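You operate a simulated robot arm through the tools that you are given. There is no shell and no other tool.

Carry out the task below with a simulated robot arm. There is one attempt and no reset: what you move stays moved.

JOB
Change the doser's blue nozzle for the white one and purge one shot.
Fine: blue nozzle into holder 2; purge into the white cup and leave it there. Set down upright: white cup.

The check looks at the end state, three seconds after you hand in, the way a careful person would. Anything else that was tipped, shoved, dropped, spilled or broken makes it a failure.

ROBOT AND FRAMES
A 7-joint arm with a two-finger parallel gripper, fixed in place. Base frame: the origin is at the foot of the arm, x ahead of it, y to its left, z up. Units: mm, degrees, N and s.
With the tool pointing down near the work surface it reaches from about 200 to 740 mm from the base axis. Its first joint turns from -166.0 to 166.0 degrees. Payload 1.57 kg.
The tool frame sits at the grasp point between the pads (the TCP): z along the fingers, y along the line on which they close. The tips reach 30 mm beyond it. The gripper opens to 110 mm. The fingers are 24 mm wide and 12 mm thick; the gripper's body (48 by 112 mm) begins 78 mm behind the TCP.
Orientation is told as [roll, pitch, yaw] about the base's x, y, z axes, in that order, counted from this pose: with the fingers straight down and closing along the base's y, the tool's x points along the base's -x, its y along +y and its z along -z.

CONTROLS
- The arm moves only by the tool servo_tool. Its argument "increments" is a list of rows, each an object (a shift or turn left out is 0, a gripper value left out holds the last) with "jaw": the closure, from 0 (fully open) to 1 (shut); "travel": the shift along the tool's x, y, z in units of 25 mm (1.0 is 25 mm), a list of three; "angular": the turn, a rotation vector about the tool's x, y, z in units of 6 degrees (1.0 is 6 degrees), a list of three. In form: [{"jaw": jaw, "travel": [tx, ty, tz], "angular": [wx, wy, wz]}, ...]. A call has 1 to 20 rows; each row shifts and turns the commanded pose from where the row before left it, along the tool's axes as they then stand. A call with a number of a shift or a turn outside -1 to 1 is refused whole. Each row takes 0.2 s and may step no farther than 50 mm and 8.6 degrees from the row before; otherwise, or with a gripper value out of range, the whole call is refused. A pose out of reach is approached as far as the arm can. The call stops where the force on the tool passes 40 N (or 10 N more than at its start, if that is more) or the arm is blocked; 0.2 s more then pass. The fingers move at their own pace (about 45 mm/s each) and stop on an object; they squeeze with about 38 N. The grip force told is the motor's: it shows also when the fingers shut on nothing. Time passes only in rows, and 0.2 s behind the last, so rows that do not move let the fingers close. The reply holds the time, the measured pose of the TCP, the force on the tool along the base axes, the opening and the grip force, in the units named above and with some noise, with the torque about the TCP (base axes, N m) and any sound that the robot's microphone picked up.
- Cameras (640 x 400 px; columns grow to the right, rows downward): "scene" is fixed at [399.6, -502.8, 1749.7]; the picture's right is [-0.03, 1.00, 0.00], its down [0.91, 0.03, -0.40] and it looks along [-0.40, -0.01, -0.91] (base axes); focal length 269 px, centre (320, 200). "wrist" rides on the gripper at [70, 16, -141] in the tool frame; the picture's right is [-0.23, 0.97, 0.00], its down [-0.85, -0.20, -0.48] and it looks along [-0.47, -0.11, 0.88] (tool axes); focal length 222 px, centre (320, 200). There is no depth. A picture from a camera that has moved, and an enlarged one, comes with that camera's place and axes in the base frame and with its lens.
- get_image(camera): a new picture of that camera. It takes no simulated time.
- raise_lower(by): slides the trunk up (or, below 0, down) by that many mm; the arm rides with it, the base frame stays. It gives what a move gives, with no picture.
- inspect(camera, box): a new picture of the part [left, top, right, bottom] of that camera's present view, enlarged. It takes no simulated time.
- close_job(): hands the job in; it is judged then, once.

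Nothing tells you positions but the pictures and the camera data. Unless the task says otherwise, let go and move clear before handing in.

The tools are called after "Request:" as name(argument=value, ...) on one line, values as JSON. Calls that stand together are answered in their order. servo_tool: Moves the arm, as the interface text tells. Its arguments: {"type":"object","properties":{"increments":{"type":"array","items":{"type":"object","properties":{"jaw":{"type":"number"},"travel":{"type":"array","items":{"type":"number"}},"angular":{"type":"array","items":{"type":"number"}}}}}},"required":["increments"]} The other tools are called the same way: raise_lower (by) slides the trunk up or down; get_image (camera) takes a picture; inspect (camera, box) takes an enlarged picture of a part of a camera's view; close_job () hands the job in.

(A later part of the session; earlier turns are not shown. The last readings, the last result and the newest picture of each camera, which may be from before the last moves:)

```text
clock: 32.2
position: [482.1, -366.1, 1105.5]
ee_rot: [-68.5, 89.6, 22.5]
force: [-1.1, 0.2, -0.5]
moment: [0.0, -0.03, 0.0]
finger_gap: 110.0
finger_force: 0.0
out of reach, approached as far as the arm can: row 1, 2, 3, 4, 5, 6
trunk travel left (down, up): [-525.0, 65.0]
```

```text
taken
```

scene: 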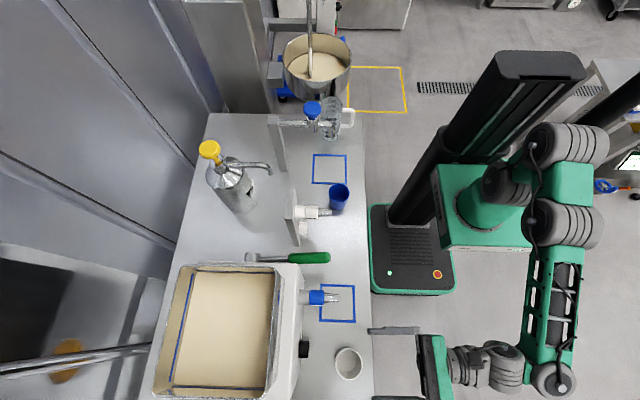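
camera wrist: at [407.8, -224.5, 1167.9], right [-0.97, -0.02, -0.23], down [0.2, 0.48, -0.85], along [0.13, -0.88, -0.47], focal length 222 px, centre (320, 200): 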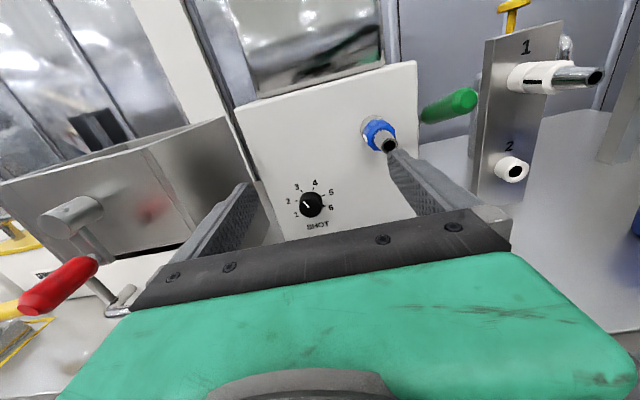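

Request:
servo_tool(increments=[{}, {}])

Request:
get_image(camera="wrist")

```text
clock: 32.8
position: [481.5, -366.5, 1105.3]
ee_rot: [-69.0, 89.6, 22.1]
force: [-0.1, -0.9, 0.1]
moment: [0.01, -0.01, -0.02]
finger_gap: 110.0
finger_force: 0.0
trunk travel left (down, up): [-525.0, 65.0]
```

```text
taken
camera wrist: at [462.6, -225.1, 1175.2], right [-0.97, -0.02, -0.23], down [0.2, 0.48, -0.85], along [0.13, -0.87, -0.47], focal length 222 px, centre (320, 200)
```

wrist: 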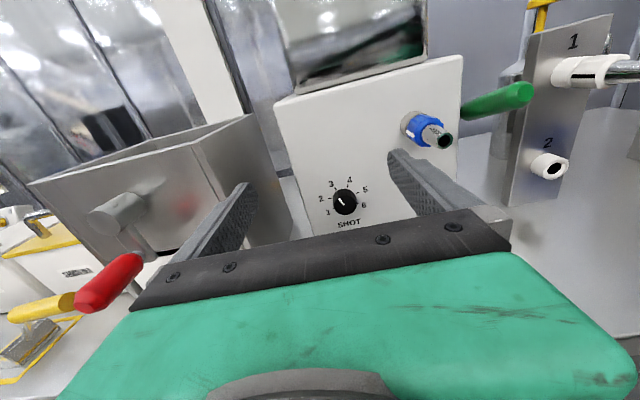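

The limit is on going down, so I'll use the trunk for that. First I'll measure the cup precisely.

Request:
inspect(camera="scene", box=[300, 320, 400, 400])

Request:
servo_tool(increments=[{"travel": [0, -0.64, 0], "angular": [-0.18, 0, 0]}])

```text
5.00 times, centred on (350, 360) of scene
camera zoom: at [399.6, -502.8, 1749.7], right [-0.03, 1.0, 0.0], down [0.91, 0.03, -0.4], along [-0.4, -0.01, -0.91], focal length 1344 px, centre (170, -600)
```

zoom: 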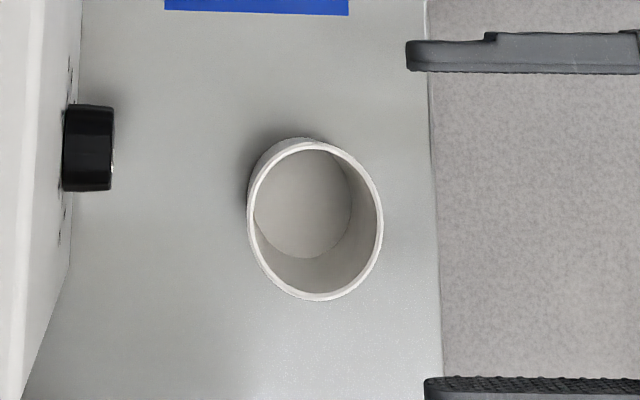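

```text
clock: 33.2
position: [480.3, -366.7, 1104.9]
ee_rot: [-69.0, 89.5, 22.0]
force: [0.6, -0.2, 0.3]
moment: [0.02, 0.0, -0.02]
finger_gap: 109.9
finger_force: 0.1
out of reach, approached as far as the arm can: row 1
trunk travel left (down, up): [-525.0, 65.0]
```

The cup is at about (502, -424), 68 mm across, with its rim near z=972. Pointing straight along -y is limited out here, so I'll yaw the hand 30° outward, which works just as well for a round cup.

Request:
servo_tool(increments=[{"angular": [1, 0, 0]}, {"angular": [1, 0, 0]}, {"angular": [1, 0, 0]}, {"angular": [1, 0, 0]}, {"angular": [1, 0, 0]}])

Request:
get_image(camera="scene")

```text
clock: 34.4
position: [480.2, -365.9, 1105.0]
ee_rot: [-104.6, 89.4, 15.3]
force: [-0.6, -0.8, -0.4]
moment: [-0.05, 0.03, -0.02]
finger_gap: 110.1
finger_force: 0.1
trunk travel left (down, up): [-525.0, 65.0]
```

```text
taken
```

scene: 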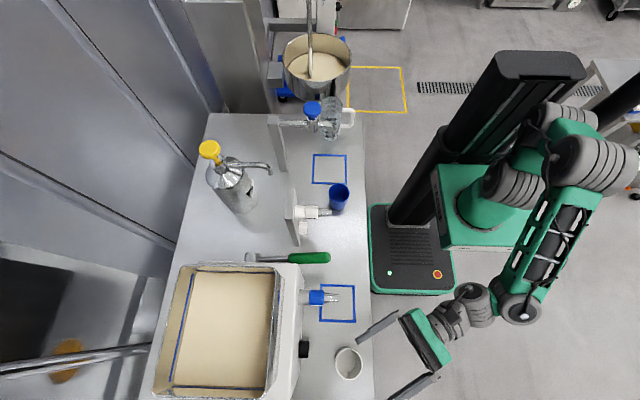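

Request:
servo_tool(increments=[{"travel": [0, 0.39, 0]}])

Request:
raise_lower(by=-168)

Request:
get_image(camera="wrist")

Request:
inspect(camera="scene", box=[290, 270, 450, 400])

```text
clock: 34.8
position: [473.0, -372.0, 1103.6]
ee_rot: [-106.1, 89.7, 13.7]
force: [-0.3, 0.1, -0.4]
moment: [-0.03, -0.01, -0.01]
finger_gap: 109.8
finger_force: 0.0
trunk travel left (down, up): [-525.0, 65.0]
```

```text
clock: 36.7
position: [472.8, -372.8, 936.9]
ee_rot: [-108.2, 89.6, 11.6]
force: [0.2, -0.2, 0.2]
moment: [0.02, 0.01, 0.0]
finger_gap: 110.1
finger_force: 0.1
trunk travel left (down, up): [-357.0, 233.0]
```

```text
taken
camera wrist: at [388.1, -256.5, 1006.2], right [-0.84, -0.48, -0.23], down [-0.06, 0.52, -0.85], along [0.53, -0.71, -0.46], focal length 222 px, centre (320, 200)
```

wrist: 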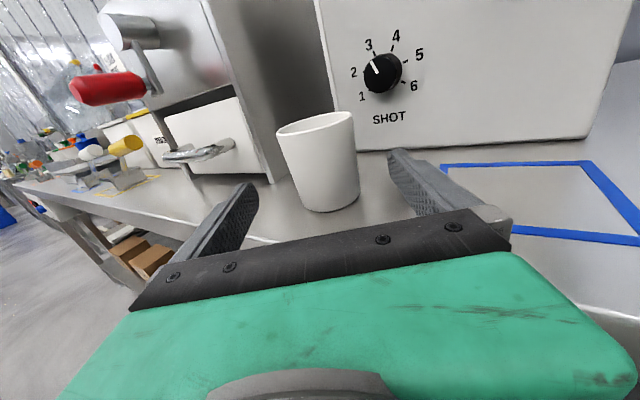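

```text
3.08 times, centred on (370, 335) of scene
camera zoom: at [399.6, -502.8, 1749.7], right [-0.03, 1.0, 0.0], down [0.91, 0.03, -0.4], along [-0.4, -0.01, -0.91], focal length 827 px, centre (166, -215)
```

zoom: 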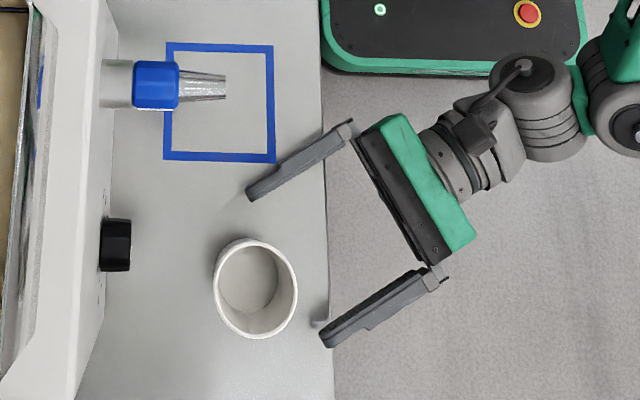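

The cup is centered between the open fingers. I'll advance and close on it.

Request:
servo_tool(increments=[{"travel": [0, 0, 0.8]}, {"travel": [0, 0, 0.8]}, {"travel": [0, 0, 0.8]}, {}])

Request:
get_image(camera="wrist")

Request:
inspect(camera="scene", box=[290, 270, 450, 400])

```text
clock: 37.5
position: [501.6, -414.1, 934.5]
ee_rot: [-36.5, 89.9, 83.7]
force: [-15.9, 43.6, 11.8]
moment: [2.31, 1.21, -1.4]
finger_gap: 110.0
finger_force: 0.0
trunk travel left (down, up): [-357.0, 233.0]
stopped in row 4: the force on the tool passed its limit at 54 N (the readings are from after the stop); the commanded pose is now the measured one
```

```text
taken
camera wrist: at [416.1, -299.1, 1004.9], right [-0.84, -0.49, -0.23], down [-0.07, 0.52, -0.85], along [0.54, -0.7, -0.47], focal length 222 px, centre (320, 200)
```

wrist: 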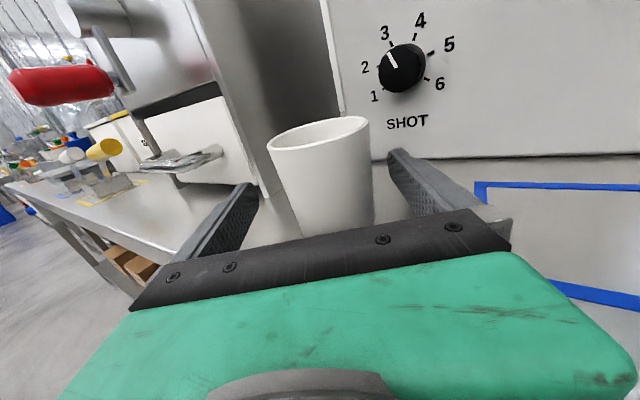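

```text
3.08 times, centred on (370, 335) of scene
camera zoom: at [399.6, -502.8, 1749.7], right [-0.03, 1.0, 0.0], down [0.91, 0.03, -0.4], along [-0.4, -0.01, -0.91], focal length 827 px, centre (166, -215)
```

zoom: 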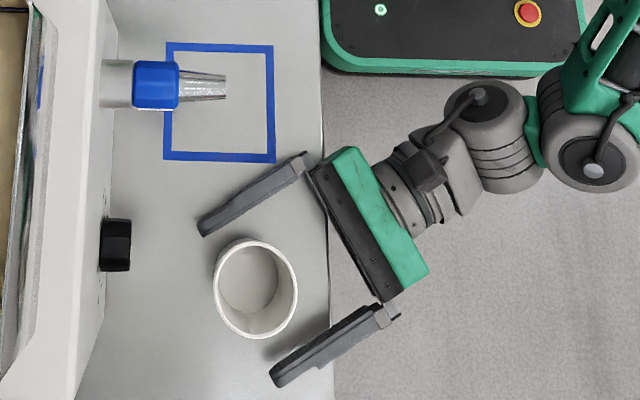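

A part of the gripper about 35 mm below the hand axis touched the bench's front edge; the force and torque place it there, at z≈899. The cup is untouched, so I'll back off a little, raise 16 mm and go forward again.

Request:
servo_tool(increments=[{"travel": [0, 0, -0.4]}, {"travel": [0.4, 0, 0]}, {"travel": [0.25, 0, 0]}])

Request:
inspect(camera="scene", box=[290, 270, 450, 400])

```text
clock: 38.4
position: [495.9, -410.3, 948.5]
ee_rot: [-14.3, 89.6, 105.6]
force: [0.2, -0.2, 0.2]
moment: [0.01, -0.01, 0.03]
finger_gap: 110.0
finger_force: 0.1
trunk travel left (down, up): [-357.0, 233.0]
```

```text
3.08 times, centred on (370, 335) of scene
camera zoom: at [399.6, -502.8, 1749.7], right [-0.03, 1.0, 0.0], down [0.91, 0.03, -0.4], along [-0.4, -0.01, -0.91], focal length 827 px, centre (166, -215)
```

zoom: 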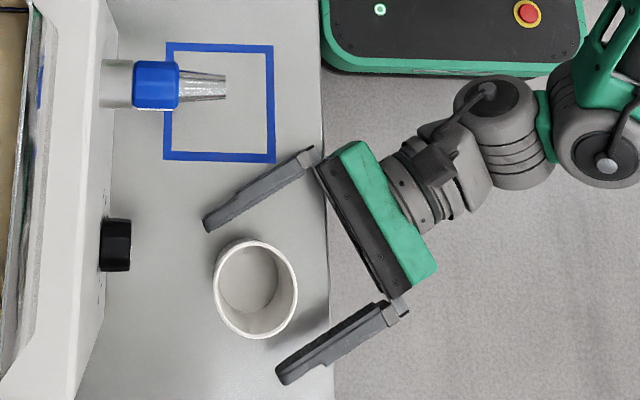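

Request:
servo_tool(increments=[{"travel": [0, 0.05, 0.56]}, {"jaw": 0.44}, {"jaw": 0.44}, {"jaw": 0.44}, {"jaw": 0.44}])

Request:
get_image(camera="wrist")

Request:
inspect(camera="scene", box=[290, 270, 450, 400])

```text
clock: 39.5
position: [501.4, -422.6, 947.9]
ee_rot: [-17.6, 89.6, 102.4]
force: [-0.3, 0.1, 0.5]
moment: [-0.03, 0.01, -0.01]
finger_gap: 62.4
finger_force: 22.9
trunk travel left (down, up): [-357.0, 233.0]
```

```text
taken
camera wrist: at [417.6, -308.9, 1019.6], right [-0.84, -0.48, -0.23], down [-0.07, 0.52, -0.85], along [0.53, -0.7, -0.47], focal length 222 px, centre (320, 200)
```

wrist: 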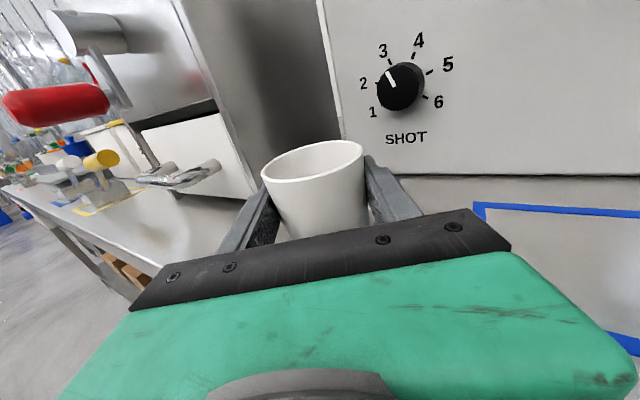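

```text
3.08 times, centred on (370, 335) of scene
camera zoom: at [399.6, -502.8, 1749.7], right [-0.03, 1.0, 0.0], down [0.91, 0.03, -0.4], along [-0.4, -0.01, -0.91], focal length 827 px, centre (166, -215)
```

zoom: 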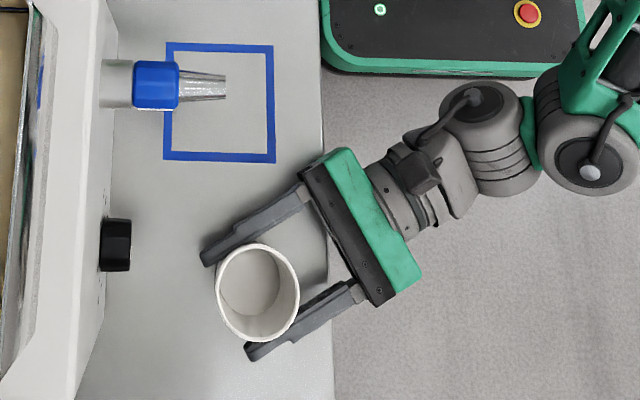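

The cup is gripped. I'll lift it 15 mm and carry it to the square under the nozzle, centred at (356.5, -450); the rim stays about 85 mm below the nozzle.

Request:
servo_tool(increments=[{"jaw": 0.5}, {"travel": [0.3, 0, 0]}, {"travel": [0.4, 0, 0]}, {"travel": [0, 0.47, -0.16]}, {"travel": [0, 0.94, -0.33]}, {"travel": [0, 0.94, -0.33]}, {"travel": [0, 0.94, -0.33]}, {"travel": [0, 0.94, -0.33]}, {"travel": [0, 0.94, -0.33]}, {"travel": [0, 0.47, -0.16]}])

Request:
get_image(camera="wrist")

Request:
inspect(camera="scene", box=[260, 240, 420, 370])

```text
clock: 41.8
position: [355.1, -451.5, 966.2]
ee_rot: [-25.9, 89.7, 93.9]
force: [0.0, 0.1, -0.4]
moment: [0.02, 0.01, 0.02]
finger_gap: 62.2
finger_force: 38.0
trunk travel left (down, up): [-357.0, 233.0]
```

```text
taken
camera wrist: at [270.5, -336.4, 1036.8], right [-0.84, -0.48, -0.23], down [-0.07, 0.52, -0.85], along [0.53, -0.7, -0.47], focal length 222 px, centre (320, 200)
```

wrist: 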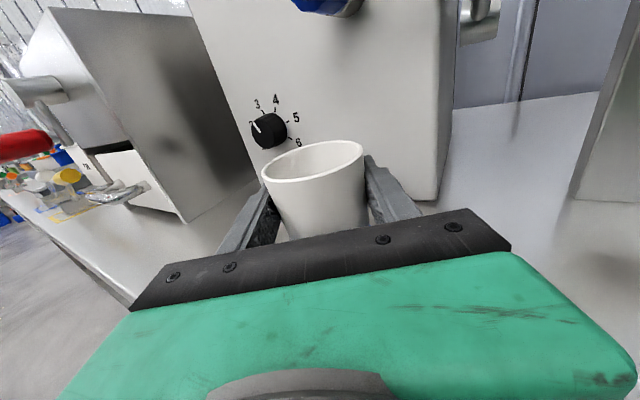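

```text
3.08 times, centred on (340, 305) of scene
camera zoom: at [399.6, -502.8, 1749.7], right [-0.03, 1.0, 0.0], down [0.91, 0.03, -0.4], along [-0.4, -0.01, -0.91], focal length 827 px, centre (258, -123)
```

zoom: 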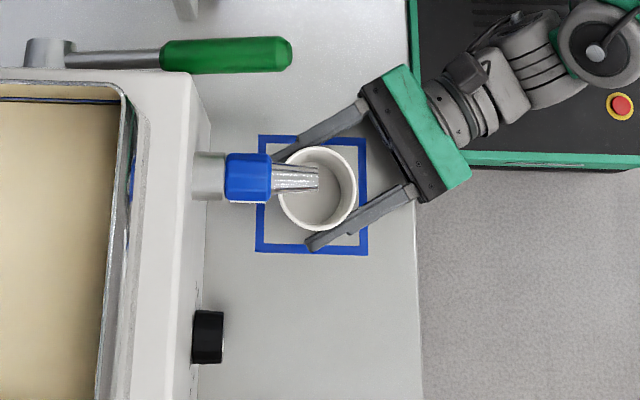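

The cup is centred under the nozzle at (357, -449). I'll lower it 17.5 mm to the bench and check the contact force.

Request:
servo_tool(increments=[{"travel": [-0.35, 0, 0]}, {"travel": [-0.3, 0, 0]}, {"travel": [-0.05, 0, 0]}, {}])

Request:
get_image(camera="wrist")

```text
clock: 42.8
position: [355.2, -450.3, 947.6]
ee_rot: [-21.1, 89.7, 98.8]
force: [-0.4, -0.3, 2.8]
moment: [0.0, 0.0, -0.05]
finger_gap: 62.0
finger_force: 37.7
trunk travel left (down, up): [-357.0, 233.0]
```

```text
taken
camera wrist: at [270.9, -336.4, 1019.4], right [-0.84, -0.48, -0.23], down [-0.07, 0.52, -0.85], along [0.53, -0.7, -0.47], focal length 222 px, centre (320, 200)
```

wrist: 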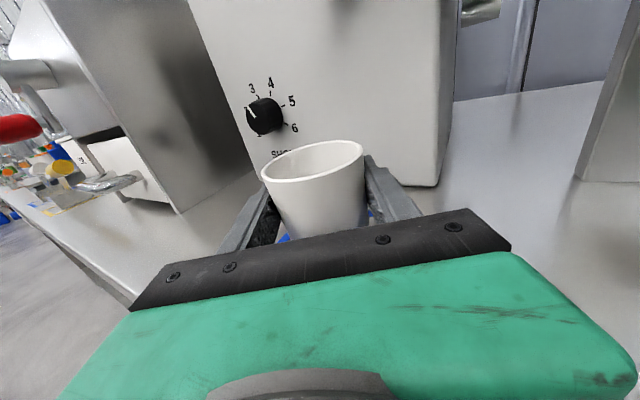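

The cup has touched down at 2.8 N. I'll open and back straight out.

Request:
servo_tool(increments=[{"jaw": 0.4}, {"jaw": 0.25}, {"jaw": 0.1}, {"jaw": 0}, {"jaw": 0}, {"travel": [0, 0, -0.5]}, {"travel": [0, 0, -1]}, {"travel": [0, 0, -1]}, {"travel": [0, 0, -0.5]}])

Request:
get_image(camera="wrist")

Request:
inspect(camera="scene", box=[260, 240, 420, 370])

```text
clock: 44.8
position: [317.4, -385.1, 949.1]
ee_rot: [-22.6, 89.6, 97.4]
force: [0.5, 0.0, -0.3]
moment: [-0.03, 0.01, 0.02]
finger_gap: 109.9
finger_force: 0.0
trunk travel left (down, up): [-357.0, 233.0]
```

```text
taken
camera wrist: at [233.3, -271.6, 1019.6], right [-0.84, -0.48, -0.23], down [-0.07, 0.52, -0.85], along [0.53, -0.7, -0.47], focal length 222 px, centre (320, 200)
```

wrist: 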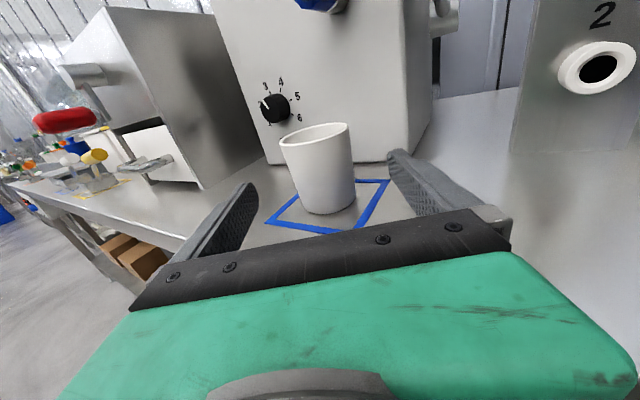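

```text
3.08 times, centred on (340, 305) of scene
camera zoom: at [399.6, -502.8, 1749.7], right [-0.03, 1.0, 0.0], down [0.91, 0.03, -0.4], along [-0.4, -0.01, -0.91], focal length 827 px, centre (258, -123)
```

zoom: 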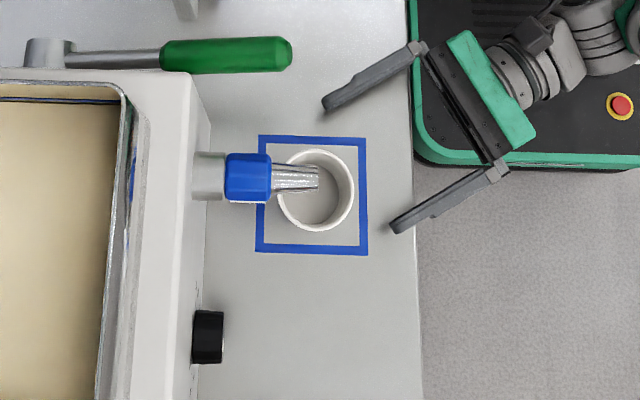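

The cup stands upright in the square. Next is the blue nozzle: raise the trunk to nozzle height, square the hand to -y, narrow the fingers and line up at x=356.

Request:
raise_lower(by=142)

Request:
servo_tool(increments=[{"angular": [-1, 0, 0], "jaw": 0.4}, {"angular": [-1, 0, 0]}, {"angular": [-1, 0, 0]}, {"angular": [-1, 0, 0]}, {"angular": [-1, 0, 0]}, {}])

Request:
get_image(camera="wrist")

```text
clock: 46.4
position: [316.6, -386.4, 1090.6]
ee_rot: [-16.2, 89.6, 103.9]
force: [0.1, 0.4, -0.8]
moment: [0.01, 0.05, 0.03]
finger_gap: 109.9
finger_force: 0.0
trunk travel left (down, up): [-499.0, 91.0]
```

```text
clock: 47.8
position: [318.2, -385.9, 1091.1]
ee_rot: [9.0, 89.6, 98.7]
force: [-0.2, 0.8, -0.3]
moment: [-0.02, -0.04, -0.03]
finger_gap: 66.1
finger_force: 0.1
trunk travel left (down, up): [-499.0, 91.0]
```

```text
taken
camera wrist: at [302.3, -245.0, 1161.3], right [-0.97, 0.0, -0.23], down [0.2, 0.48, -0.85], along [0.11, -0.88, -0.47], focal length 222 px, centre (320, 200)
```

wrist: 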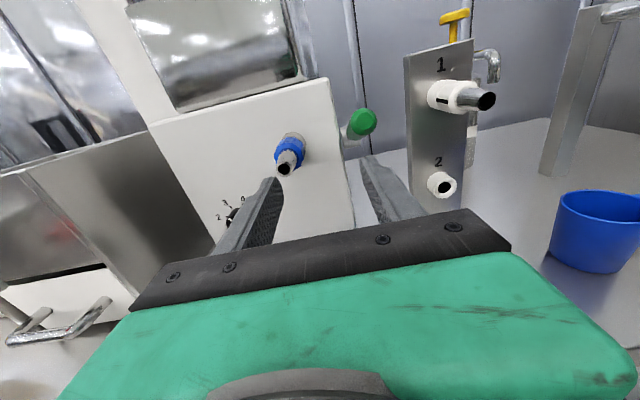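

Request:
servo_tool(increments=[{"travel": [0, -0.76, 0]}, {"travel": [0, -0.76, 0]}, {}])

Request:
get_image(camera="wrist")

Request:
inspect(camera="wrist", box=[260, 100, 380, 220])

Request:
inspect(camera="scene", box=[270, 260, 390, 340])

```text
clock: 48.6
position: [356.4, -386.7, 1091.2]
ee_rot: [12.2, 89.6, 102.2]
force: [-0.2, 0.3, 0.3]
moment: [0.02, -0.01, -0.01]
finger_gap: 65.8
finger_force: 0.1
trunk travel left (down, up): [-499.0, 91.0]
```

```text
taken
camera wrist: at [340.4, -245.5, 1161.4], right [-0.97, 0.0, -0.23], down [0.2, 0.48, -0.85], along [0.11, -0.88, -0.47], focal length 222 px, centre (320, 200)
```

wrist: 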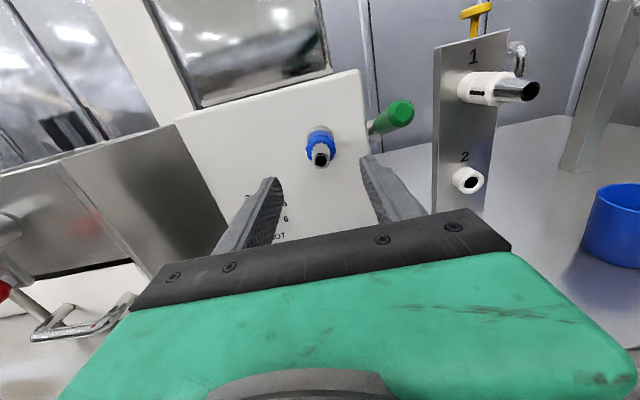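

```text
3.33 times, centred on (320, 160) of wrist
camera zoom: at [340.4, -245.5, 1161.4], right [-0.97, 0.0, -0.23], down [0.2, 0.48, -0.85], along [0.11, -0.88, -0.47], focal length 740 px, centre (320, 333)
```

zoom: 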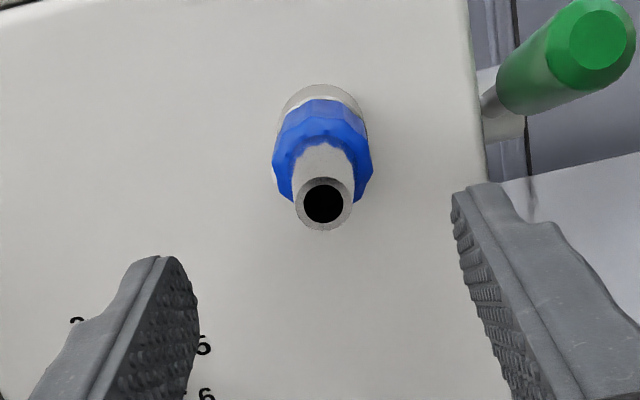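

```text
5.00 times, centred on (330, 300) of scene
camera zoom: at [399.6, -502.8, 1749.7], right [-0.03, 1.0, 0.0], down [0.91, 0.03, -0.4], along [-0.4, -0.01, -0.91], focal length 1344 px, centre (270, -300)
```

zoom: 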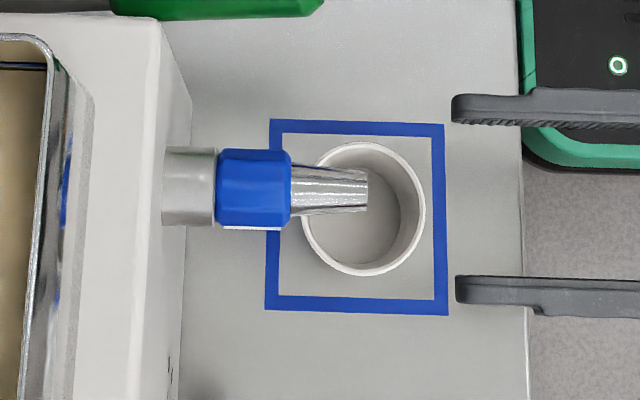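

The nozzle tip appears exactly where the hand axis projects, so we're aligned. The blue hub runs from about y=-528 to -492; I'll go in so the fingertips stop just short of the silver collar.

Request:
servo_tool(increments=[{"travel": [0, 0, 0.8]}, {"travel": [0, 0, 0.8]}, {"travel": [0, 0, 0.8]}, {"travel": [0, 0, 0.8]}, {"travel": [0, 0, 0.8]}, {"travel": [0, 0, 0.33]}, {}])

Request:
get_image(camera="wrist")

Request:
inspect(camera="wrist", box=[250, 90, 410, 230])

Request:
inspect(camera="scene", box=[270, 260, 390, 340])

```text
clock: 50.2
position: [355.3, -493.0, 1091.6]
ee_rot: [13.4, 89.7, 103.3]
force: [-0.2, 0.5, -0.5]
moment: [0.01, 0.01, 0.0]
finger_gap: 66.1
finger_force: 0.1
trunk travel left (down, up): [-499.0, 91.0]
```

```text
taken
camera wrist: at [339.9, -353.0, 1160.8], right [-0.97, 0.0, -0.23], down [0.2, 0.48, -0.85], along [0.11, -0.88, -0.47], focal length 222 px, centre (320, 200)
```

wrist: 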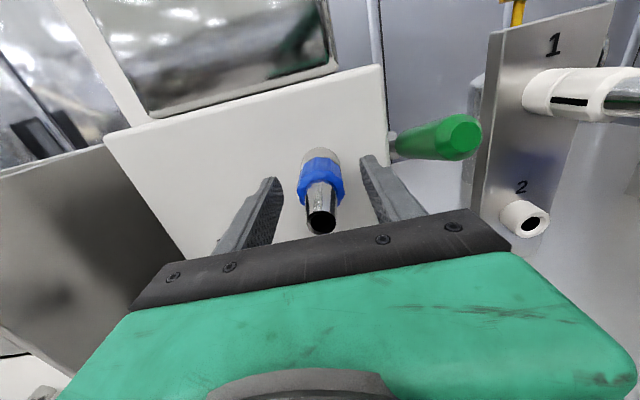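

```text
2.86 times, centred on (330, 160) of wrist
camera zoom: at [339.9, -353.0, 1160.8], right [-0.97, 0.0, -0.23], down [0.2, 0.48, -0.85], along [0.11, -0.88, -0.47], focal length 635 px, centre (291, 314)
```

zoom: 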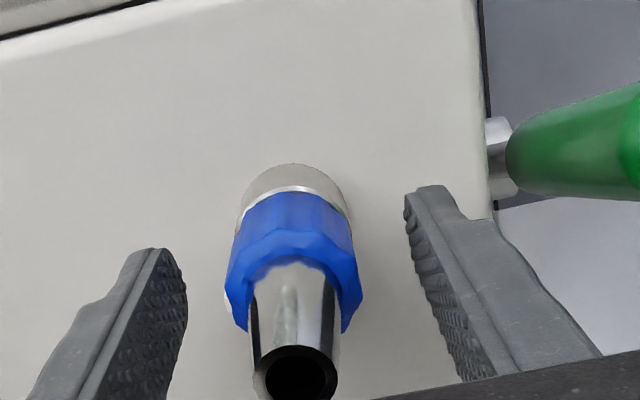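

```text
5.00 times, centred on (330, 300) of scene
camera zoom: at [399.6, -502.8, 1749.7], right [-0.03, 1.0, 0.0], down [0.91, 0.03, -0.4], along [-0.4, -0.01, -0.91], focal length 1344 px, centre (270, -300)
```

zoom: 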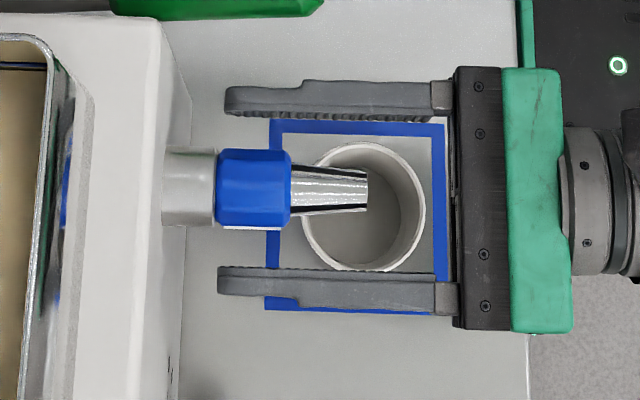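

Request:
servo_tool(increments=[{"jaw": 0.6}, {"jaw": 0.8}, {"jaw": 0.8}, {"jaw": 0.8}])

Request:
inspect(camera="wrist", box=[250, 90, 410, 230])

Request:
inspect(camera="scene", box=[270, 260, 390, 340])

```text
clock: 51.2
position: [354.4, -494.9, 1090.8]
ee_rot: [12.9, 89.6, 102.6]
force: [-3.7, 0.2, 0.3]
moment: [0.01, 0.01, 0.39]
finger_gap: 32.7
finger_force: 30.7
trunk travel left (down, up): [-499.0, 91.0]
```

```text
2.86 times, centred on (330, 160) of wrist
camera zoom: at [339.3, -352.9, 1160.9], right [-0.97, 0.0, -0.23], down [0.2, 0.48, -0.85], along [0.11, -0.88, -0.47], focal length 635 px, centre (291, 314)
```

zoom: 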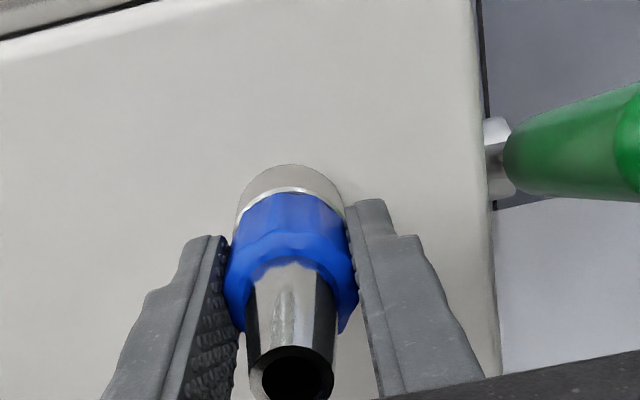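

```text
5.00 times, centred on (330, 300) of scene
camera zoom: at [399.6, -502.8, 1749.7], right [-0.03, 1.0, 0.0], down [0.91, 0.03, -0.4], along [-0.4, -0.01, -0.91], focal length 1344 px, centre (270, -300)
```

zoom: 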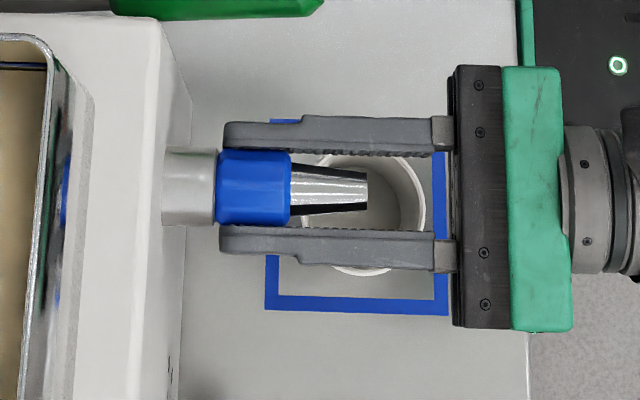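

I have the blue hub. I'll squeeze fully and try a gentle straight pull to learn what kind of coupling this is.

Request:
servo_tool(increments=[{"jaw": 1}, {"jaw": 1}, {"travel": [0, 0, -0.08]}, {}])

Request:
inspect(camera="scene", box=[270, 260, 390, 340])

```text
clock: 52.2
position: [356.1, -494.0, 1090.2]
ee_rot: [7.3, 89.6, 97.2]
force: [-1.9, -8.0, 0.4]
moment: [-0.08, 0.01, 0.61]
finger_gap: 32.3
finger_force: 38.4
trunk travel left (down, up): [-499.0, 91.0]
```

```text
5.00 times, centred on (330, 300) of scene
camera zoom: at [399.6, -502.8, 1749.7], right [-0.03, 1.0, 0.0], down [0.91, 0.03, -0.4], along [-0.4, -0.01, -0.91], focal length 1344 px, centre (270, -300)
```

zoom: 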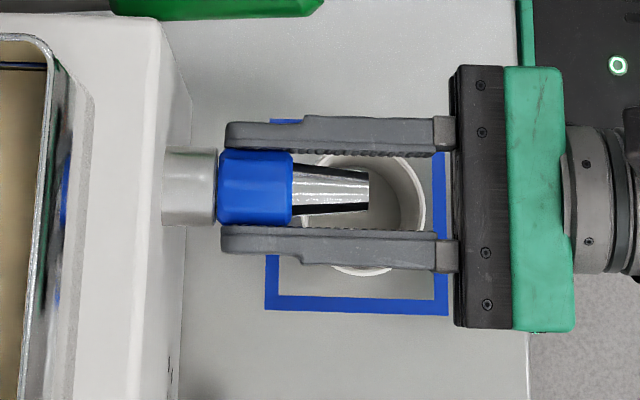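

Request:
servo_tool(increments=[{"travel": [0, 0, -0.1]}, {}])

Request:
inspect(camera="scene", box=[270, 260, 390, 340])

```text
clock: 52.8
position: [355.9, -493.6, 1089.1]
ee_rot: [-0.9, 89.5, 88.9]
force: [-1.3, -29.5, 4.8]
moment: [-0.16, 0.03, 0.62]
finger_gap: 32.3
finger_force: 38.1
trunk travel left (down, up): [-499.0, 91.0]
```

```text
5.00 times, centred on (330, 300) of scene
camera zoom: at [399.6, -502.8, 1749.7], right [-0.03, 1.0, 0.0], down [0.91, 0.03, -0.4], along [-0.4, -0.01, -0.91], focal length 1344 px, centre (270, -300)
```

zoom: 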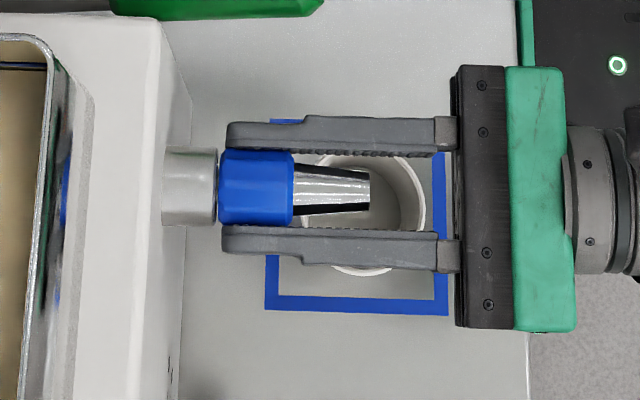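

The nozzle gave about 1 mm and then held at 30 N, so it's a locked (twist) coupling. I'll relax the pull, then try a small turn, counter-clockwise seen from the front, and watch the torque.

Request:
servo_tool(increments=[{"travel": [0, 0, 0.16]}, {}])

Request:
servo_tool(increments=[{"angular": [0, 0, -0.5]}, {}])

Request:
inspect(camera="scene", box=[280, 270, 360, 330])

```text
clock: 53.4
position: [355.4, -493.2, 1089.7]
ee_rot: [12.3, 89.6, 102.1]
force: [-5.0, -2.3, 4.9]
moment: [-0.02, -0.01, 0.01]
finger_gap: 32.7
finger_force: 38.3
trunk travel left (down, up): [-499.0, 91.0]
```

```text
clock: 54.0
position: [356.1, -493.8, 1090.7]
ee_rot: [83.3, 86.9, 173.1]
force: [-5.5, -0.7, 2.3]
moment: [-0.02, 0.0, 0.01]
finger_gap: 32.6
finger_force: 37.9
trunk travel left (down, up): [-499.0, 91.0]
```

```text
6.67 times, centred on (320, 300) of scene
camera zoom: at [399.6, -502.8, 1749.7], right [-0.03, 1.0, 0.0], down [0.91, 0.03, -0.4], along [-0.4, -0.01, -0.91], focal length 1792 px, centre (320, -467)
```

zoom: 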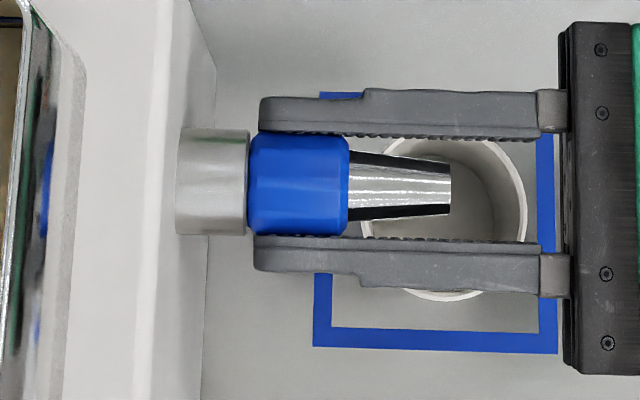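

Request:
servo_tool(increments=[{"angular": [0, 0, -1]}, {"angular": [0, 0, -1]}, {}])

Request:
get_image(camera="wrist")

Request:
inspect(camera="scene", box=[280, 270, 360, 330])

```text
clock: 54.8
position: [355.2, -493.4, 1089.9]
ee_rot: [88.6, 74.8, 178.3]
force: [-4.2, 1.0, -0.1]
moment: [-0.03, 0.0, -0.12]
finger_gap: 32.4
finger_force: 38.4
trunk travel left (down, up): [-499.0, 91.0]
```

```text
taken
camera wrist: at [357.9, -352.7, 1162.7], right [-1.0, 0.0, 0.04], down [-0.03, 0.48, -0.87], along [-0.02, -0.87, -0.48], focal length 222 px, centre (320, 200)
```

wrist: 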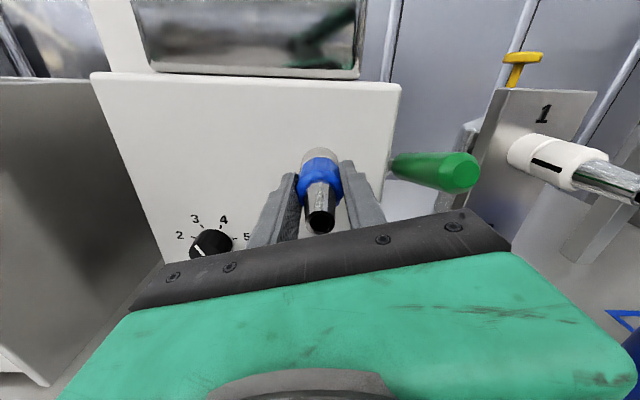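

```text
6.67 times, centred on (320, 300) of scene
camera zoom: at [399.6, -502.8, 1749.7], right [-0.03, 1.0, 0.0], down [0.91, 0.03, -0.4], along [-0.4, -0.01, -0.91], focal length 1792 px, centre (320, -467)
```

zoom: 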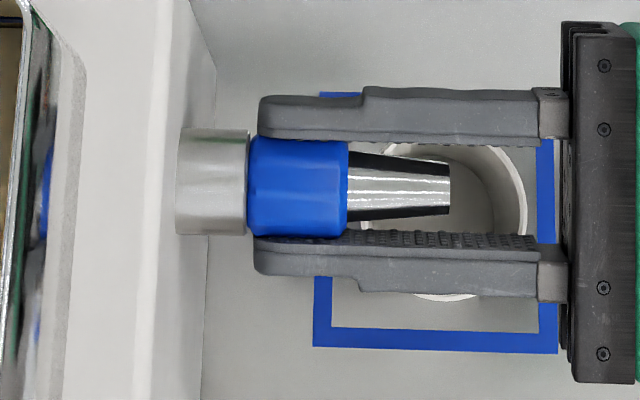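

It turns freely this way with almost no torque. I'll keep turning and watch for the end stop.

Request:
servo_tool(increments=[{"angular": [0, 0, -1]}, {"angular": [0, 0, -1]}, {"angular": [0, 0, -1]}, {}])

Request:
inspect(camera="scene", box=[280, 270, 360, 330])

Request:
inspect(camera="wrist", box=[250, 110, 390, 250])

```text
clock: 55.8
position: [355.1, -494.9, 1089.6]
ee_rot: [89.3, 56.8, 179.4]
force: [-4.5, 4.1, -4.1]
moment: [-0.26, 0.02, -0.64]
finger_gap: 32.5
finger_force: 37.9
trunk travel left (down, up): [-499.0, 91.0]
```

```text
6.67 times, centred on (320, 300) of scene
camera zoom: at [399.6, -502.8, 1749.7], right [-0.03, 1.0, 0.0], down [0.91, 0.03, -0.4], along [-0.4, -0.01, -0.91], focal length 1792 px, centre (320, -467)
```

zoom: 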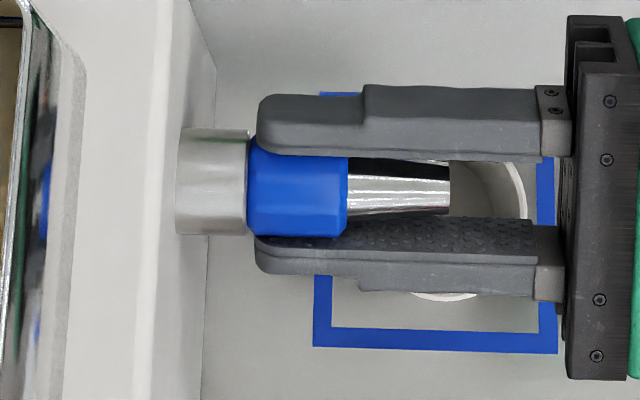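

```text
2.86 times, centred on (320, 180) of wrist
camera zoom: at [380.1, -352.8, 1158.4], right [-0.94, 0.0, 0.34], down [-0.3, 0.48, -0.82], along [-0.17, -0.87, -0.46], focal length 635 px, centre (320, 257)
```

zoom: 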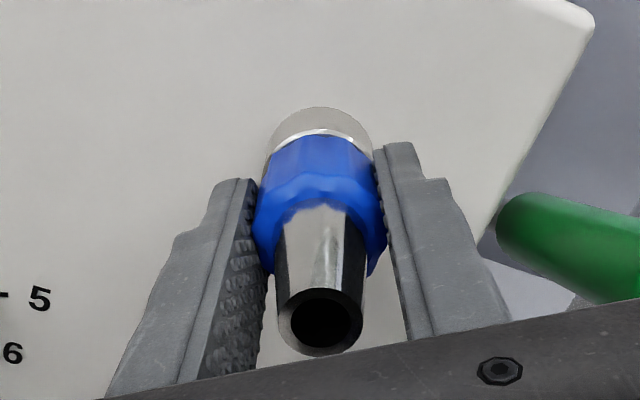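

Request:
servo_tool(increments=[{"angular": [0, 0, -1]}, {"angular": [0, 0, -1]}, {}])

Request:
servo_tool(increments=[{"travel": [0, 0, -0.1]}, {}])

```text
clock: 56.6
position: [354.4, -492.9, 1090.2]
ee_rot: [89.5, 44.8, 179.5]
force: [-5.3, 7.0, -5.8]
moment: [-0.23, -0.01, -0.68]
finger_gap: 32.5
finger_force: 38.2
trunk travel left (down, up): [-499.0, 91.0]
```

```text
clock: 57.2
position: [354.8, -493.0, 1090.2]
ee_rot: [89.4, 44.9, 179.6]
force: [-3.8, -2.7, -4.4]
moment: [-0.39, 0.05, -0.54]
finger_gap: 32.5
finger_force: 38.0
trunk travel left (down, up): [-499.0, 91.0]
```

Request:
servo_tool(increments=[{"angular": [0, 0, -1]}, {"angular": [0, 0, -1]}, {"angular": [0, 0, -1]}, {}])

Request:
inspect(camera="scene", box=[280, 270, 360, 330])

Request:
get_image(camera="wrist")

```text
clock: 57.7
position: [350.2, -488.1, 1087.3]
ee_rot: [90.8, 38.5, -179.7]
force: [-0.6, -22.4, 2.9]
moment: [0.62, 0.07, 0.42]
finger_gap: 32.4
finger_force: 37.8
out of reach, approached as far as the arm can: row 1, 2
trunk travel left (down, up): [-499.0, 91.0]
stopped in row 2: the force on the tool passed its limit at 46 N (the readings are from after the stop); the commanded pose is now the measured one
```

```text
6.67 times, centred on (320, 300) of scene
camera zoom: at [399.6, -502.8, 1749.7], right [-0.03, 1.0, 0.0], down [0.91, 0.03, -0.4], along [-0.4, -0.01, -0.91], focal length 1792 px, centre (320, -467)
```

zoom: 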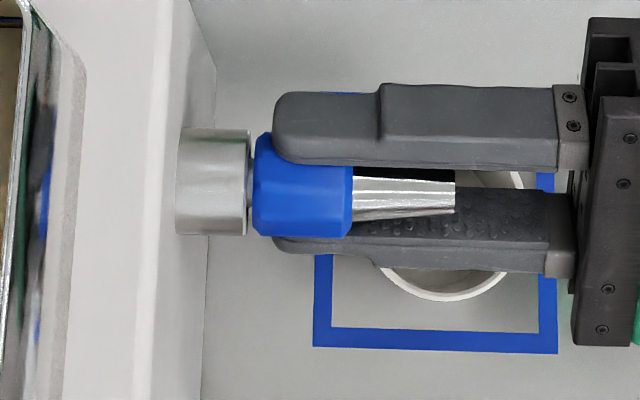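

```text
taken
camera wrist: at [396.2, -346.5, 1141.8], right [-0.78, 0.01, 0.62], down [-0.55, 0.47, -0.69], along [-0.3, -0.88, -0.37], focal length 222 px, centre (320, 200)
```

wrist: 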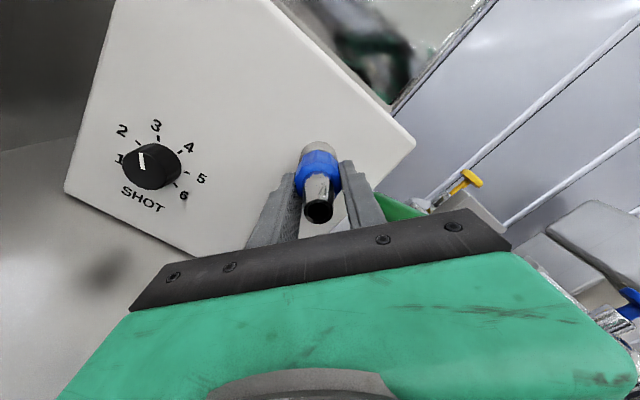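

The wrist ran out of rotation at about 50° of turn, so I'll relieve the load, open, rotate the hand back, re-grip and continue the twist.

Request:
servo_tool(increments=[{"angular": [0, 0, 0.5], "travel": [0.1, 0, 0.06]}, {}])

Request:
inspect(camera="scene", box=[280, 270, 360, 330])

```text
clock: 58.3
position: [350.7, -487.8, 1086.4]
ee_rot: [90.4, 41.3, -179.8]
force: [-13.8, -10.2, -6.9]
moment: [0.47, 0.01, 0.38]
finger_gap: 32.1
finger_force: 38.1
trunk travel left (down, up): [-499.0, 91.0]
```

```text
6.67 times, centred on (320, 300) of scene
camera zoom: at [399.6, -502.8, 1749.7], right [-0.03, 1.0, 0.0], down [0.91, 0.03, -0.4], along [-0.4, -0.01, -0.91], focal length 1792 px, centre (320, -467)
```

zoom: 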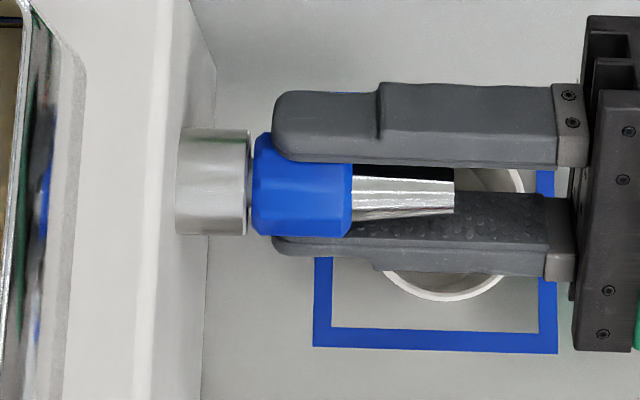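

Request:
servo_tool(increments=[{"travel": [-0.09, 0, 0.06]}, {}])

Request:
servo_tool(increments=[{"jaw": 0.8}, {"jaw": 0.65}, {"jaw": 0.45}, {"jaw": 0.4}, {}])

Request:
inspect(camera="scene", box=[280, 270, 360, 330])

Request:
inspect(camera="wrist", box=[250, 110, 390, 250])

```text
clock: 58.9
position: [350.4, -489.4, 1086.1]
ee_rot: [90.7, 41.3, -179.6]
force: [-11.1, -1.1, -3.6]
moment: [0.82, -0.02, 0.01]
finger_gap: 32.2
finger_force: 37.7
trunk travel left (down, up): [-499.0, 91.0]
```

```text
clock: 60.1
position: [351.6, -489.2, 1087.0]
ee_rot: [90.8, 41.3, -179.5]
force: [-0.1, -0.5, 0.2]
moment: [-0.01, -0.03, 0.02]
finger_gap: 65.7
finger_force: 0.0
trunk travel left (down, up): [-499.0, 91.0]
```

```text
6.67 times, centred on (320, 300) of scene
camera zoom: at [399.6, -502.8, 1749.7], right [-0.03, 1.0, 0.0], down [0.91, 0.03, -0.4], along [-0.4, -0.01, -0.91], focal length 1792 px, centre (320, -467)
```

zoom: 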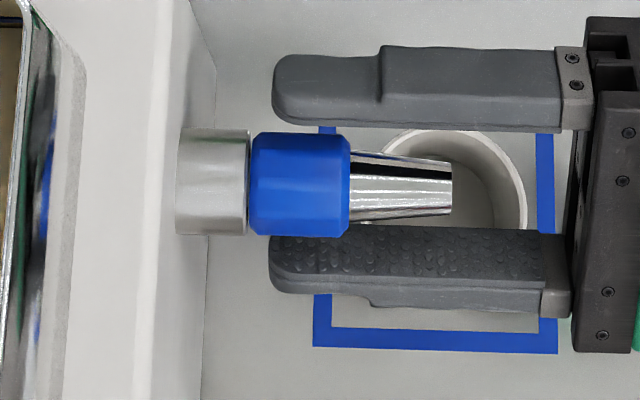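

```text
2.86 times, centred on (320, 180) of wrist
camera zoom: at [394.0, -346.7, 1144.0], right [-0.81, 0.01, 0.58], down [-0.51, 0.47, -0.72], along [-0.28, -0.88, -0.38], focal length 635 px, centre (320, 257)
```

zoom: 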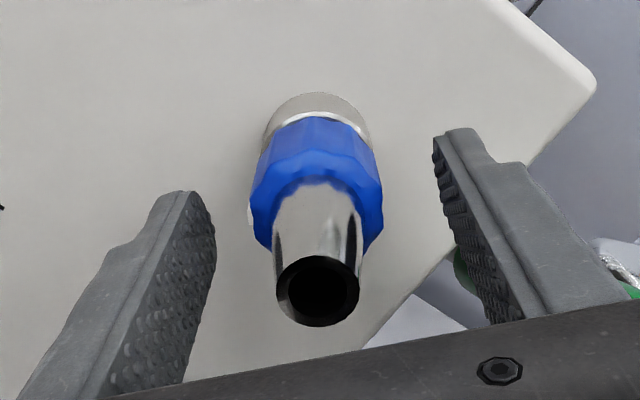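

The stripe has rotated with my turn. I'll re-centre, then rotate the open hand back 90°.

Request:
servo_tool(increments=[{"travel": [0.21, 0, 0.1]}, {"angular": [0, 0, 1]}, {"angular": [0, 0, 1]}, {"angular": [0, 0, 1]}, {"angular": [0, 0, 1]}, {"angular": [0, 0, 1]}, {"angular": [0, 0, 1]}, {"angular": [0, 0, 1]}, {"angular": [0, 0, 1]}, {"angular": [0, 0, 1]}, {"angular": [0, 0, 1]}, {"angular": [0, 0, 1]}, {"angular": [0, 0, 1]}, {"angular": [0, 0, 1]}, {"angular": [0, 0, 1]}, {"angular": [0, 0, 1]}, {}])

Request:
get_image(camera="wrist")

Request:
inspect(camera="wrist", box=[250, 110, 390, 250])

Request:
inspect(camera="scene", box=[280, 270, 360, 330])

```text
clock: 63.7
position: [355.6, -491.9, 1090.8]
ee_rot: [-90.9, 48.6, -0.7]
force: [-0.3, -0.2, 0.1]
moment: [0.0, 0.02, 0.0]
finger_gap: 66.2
finger_force: 0.2
trunk travel left (down, up): [-499.0, 91.0]
```

```text
taken
camera wrist: at [297.6, -349.3, 1131.4], right [-0.58, -0.01, -0.81], down [0.72, 0.47, -0.51], along [0.39, -0.88, -0.27], focal length 222 px, centre (320, 200)
```

wrist: 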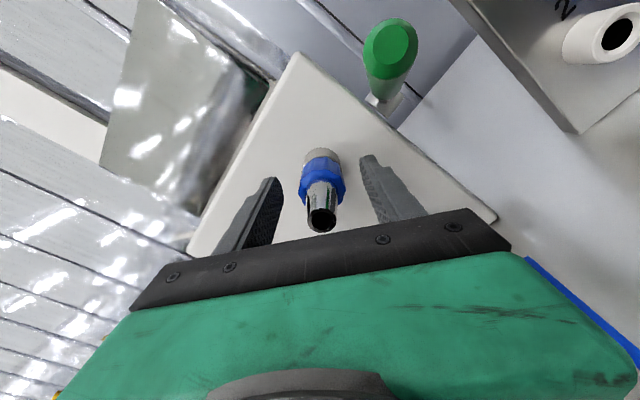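

```text
2.86 times, centred on (320, 180) of wrist
camera zoom: at [297.6, -349.3, 1131.4], right [-0.58, -0.01, -0.81], down [0.72, 0.47, -0.51], along [0.39, -0.88, -0.27], focal length 635 px, centre (320, 257)
```

zoom: 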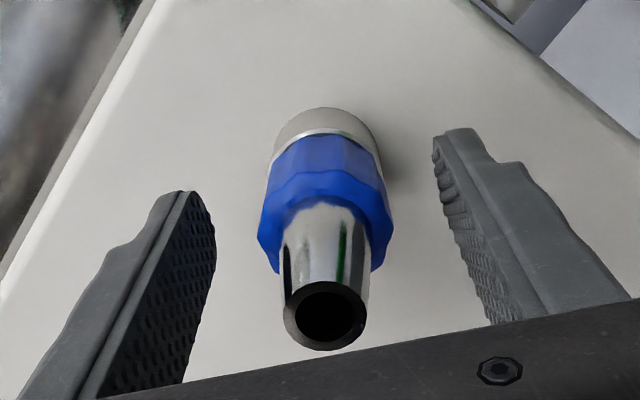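

```text
6.67 times, centred on (320, 300) of scene
camera zoom: at [399.6, -502.8, 1749.7], right [-0.03, 1.0, 0.0], down [0.91, 0.03, -0.4], along [-0.4, -0.01, -0.91], focal length 1792 px, centre (320, -467)
```

zoom: 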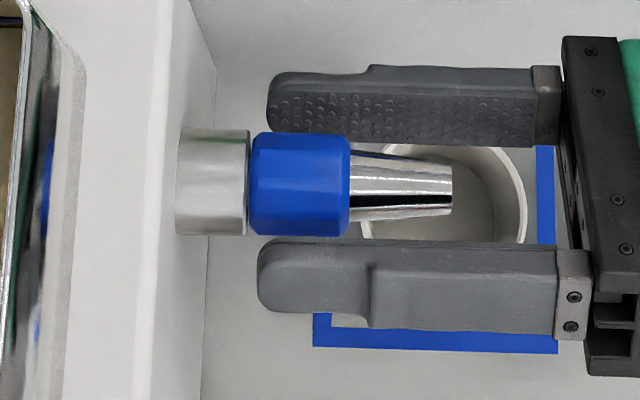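

Request:
servo_tool(increments=[{"travel": [0, 0, 0.1]}, {"jaw": 0.65}, {"jaw": 0.8}, {"jaw": 1}, {"jaw": 1}, {}])

Request:
servo_tool(increments=[{"angular": [0, 0, -1]}, {"angular": [0, 0, -1]}, {}])

Request:
inspect(camera="scene", box=[280, 270, 360, 330])

```text
clock: 65.1
position: [354.6, -493.9, 1091.5]
ee_rot: [-90.7, 48.8, -0.7]
force: [-3.8, 1.0, -3.4]
moment: [0.9, 0.0, -0.87]
finger_gap: 31.8
finger_force: 37.8
trunk travel left (down, up): [-499.0, 91.0]
```

```text
clock: 65.9
position: [354.7, -495.2, 1089.3]
ee_rot: [-90.9, 60.8, -1.0]
force: [-6.7, 3.3, -7.8]
moment: [0.86, 0.03, -1.07]
finger_gap: 31.9
finger_force: 38.2
trunk travel left (down, up): [-499.0, 91.0]
```

```text
6.67 times, centred on (320, 300) of scene
camera zoom: at [399.6, -502.8, 1749.7], right [-0.03, 1.0, 0.0], down [0.91, 0.03, -0.4], along [-0.4, -0.01, -0.91], focal length 1792 px, centre (320, -467)
```

zoom: 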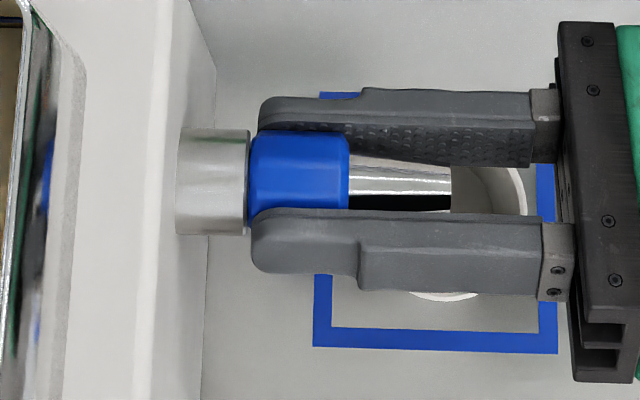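

Request:
servo_tool(increments=[{"angular": [0, 0, -1]}, {"angular": [0, 0, -1]}, {}])

Request:
servo_tool(increments=[{"angular": [0, 0, -1]}, {"angular": [0, 0, -1]}, {}])

```text
clock: 66.7
position: [354.3, -494.6, 1091.8]
ee_rot: [-91.6, 72.7, -1.8]
force: [-7.8, 4.3, -10.6]
moment: [0.38, 0.0, -0.49]
finger_gap: 32.1
finger_force: 38.0
trunk travel left (down, up): [-499.0, 91.0]
```

```text
clock: 67.5
position: [355.2, -492.9, 1090.0]
ee_rot: [-95.6, 84.7, -5.7]
force: [-9.7, 6.8, -12.8]
moment: [0.32, -0.01, -0.25]
finger_gap: 31.7
finger_force: 37.9
trunk travel left (down, up): [-499.0, 91.0]
```

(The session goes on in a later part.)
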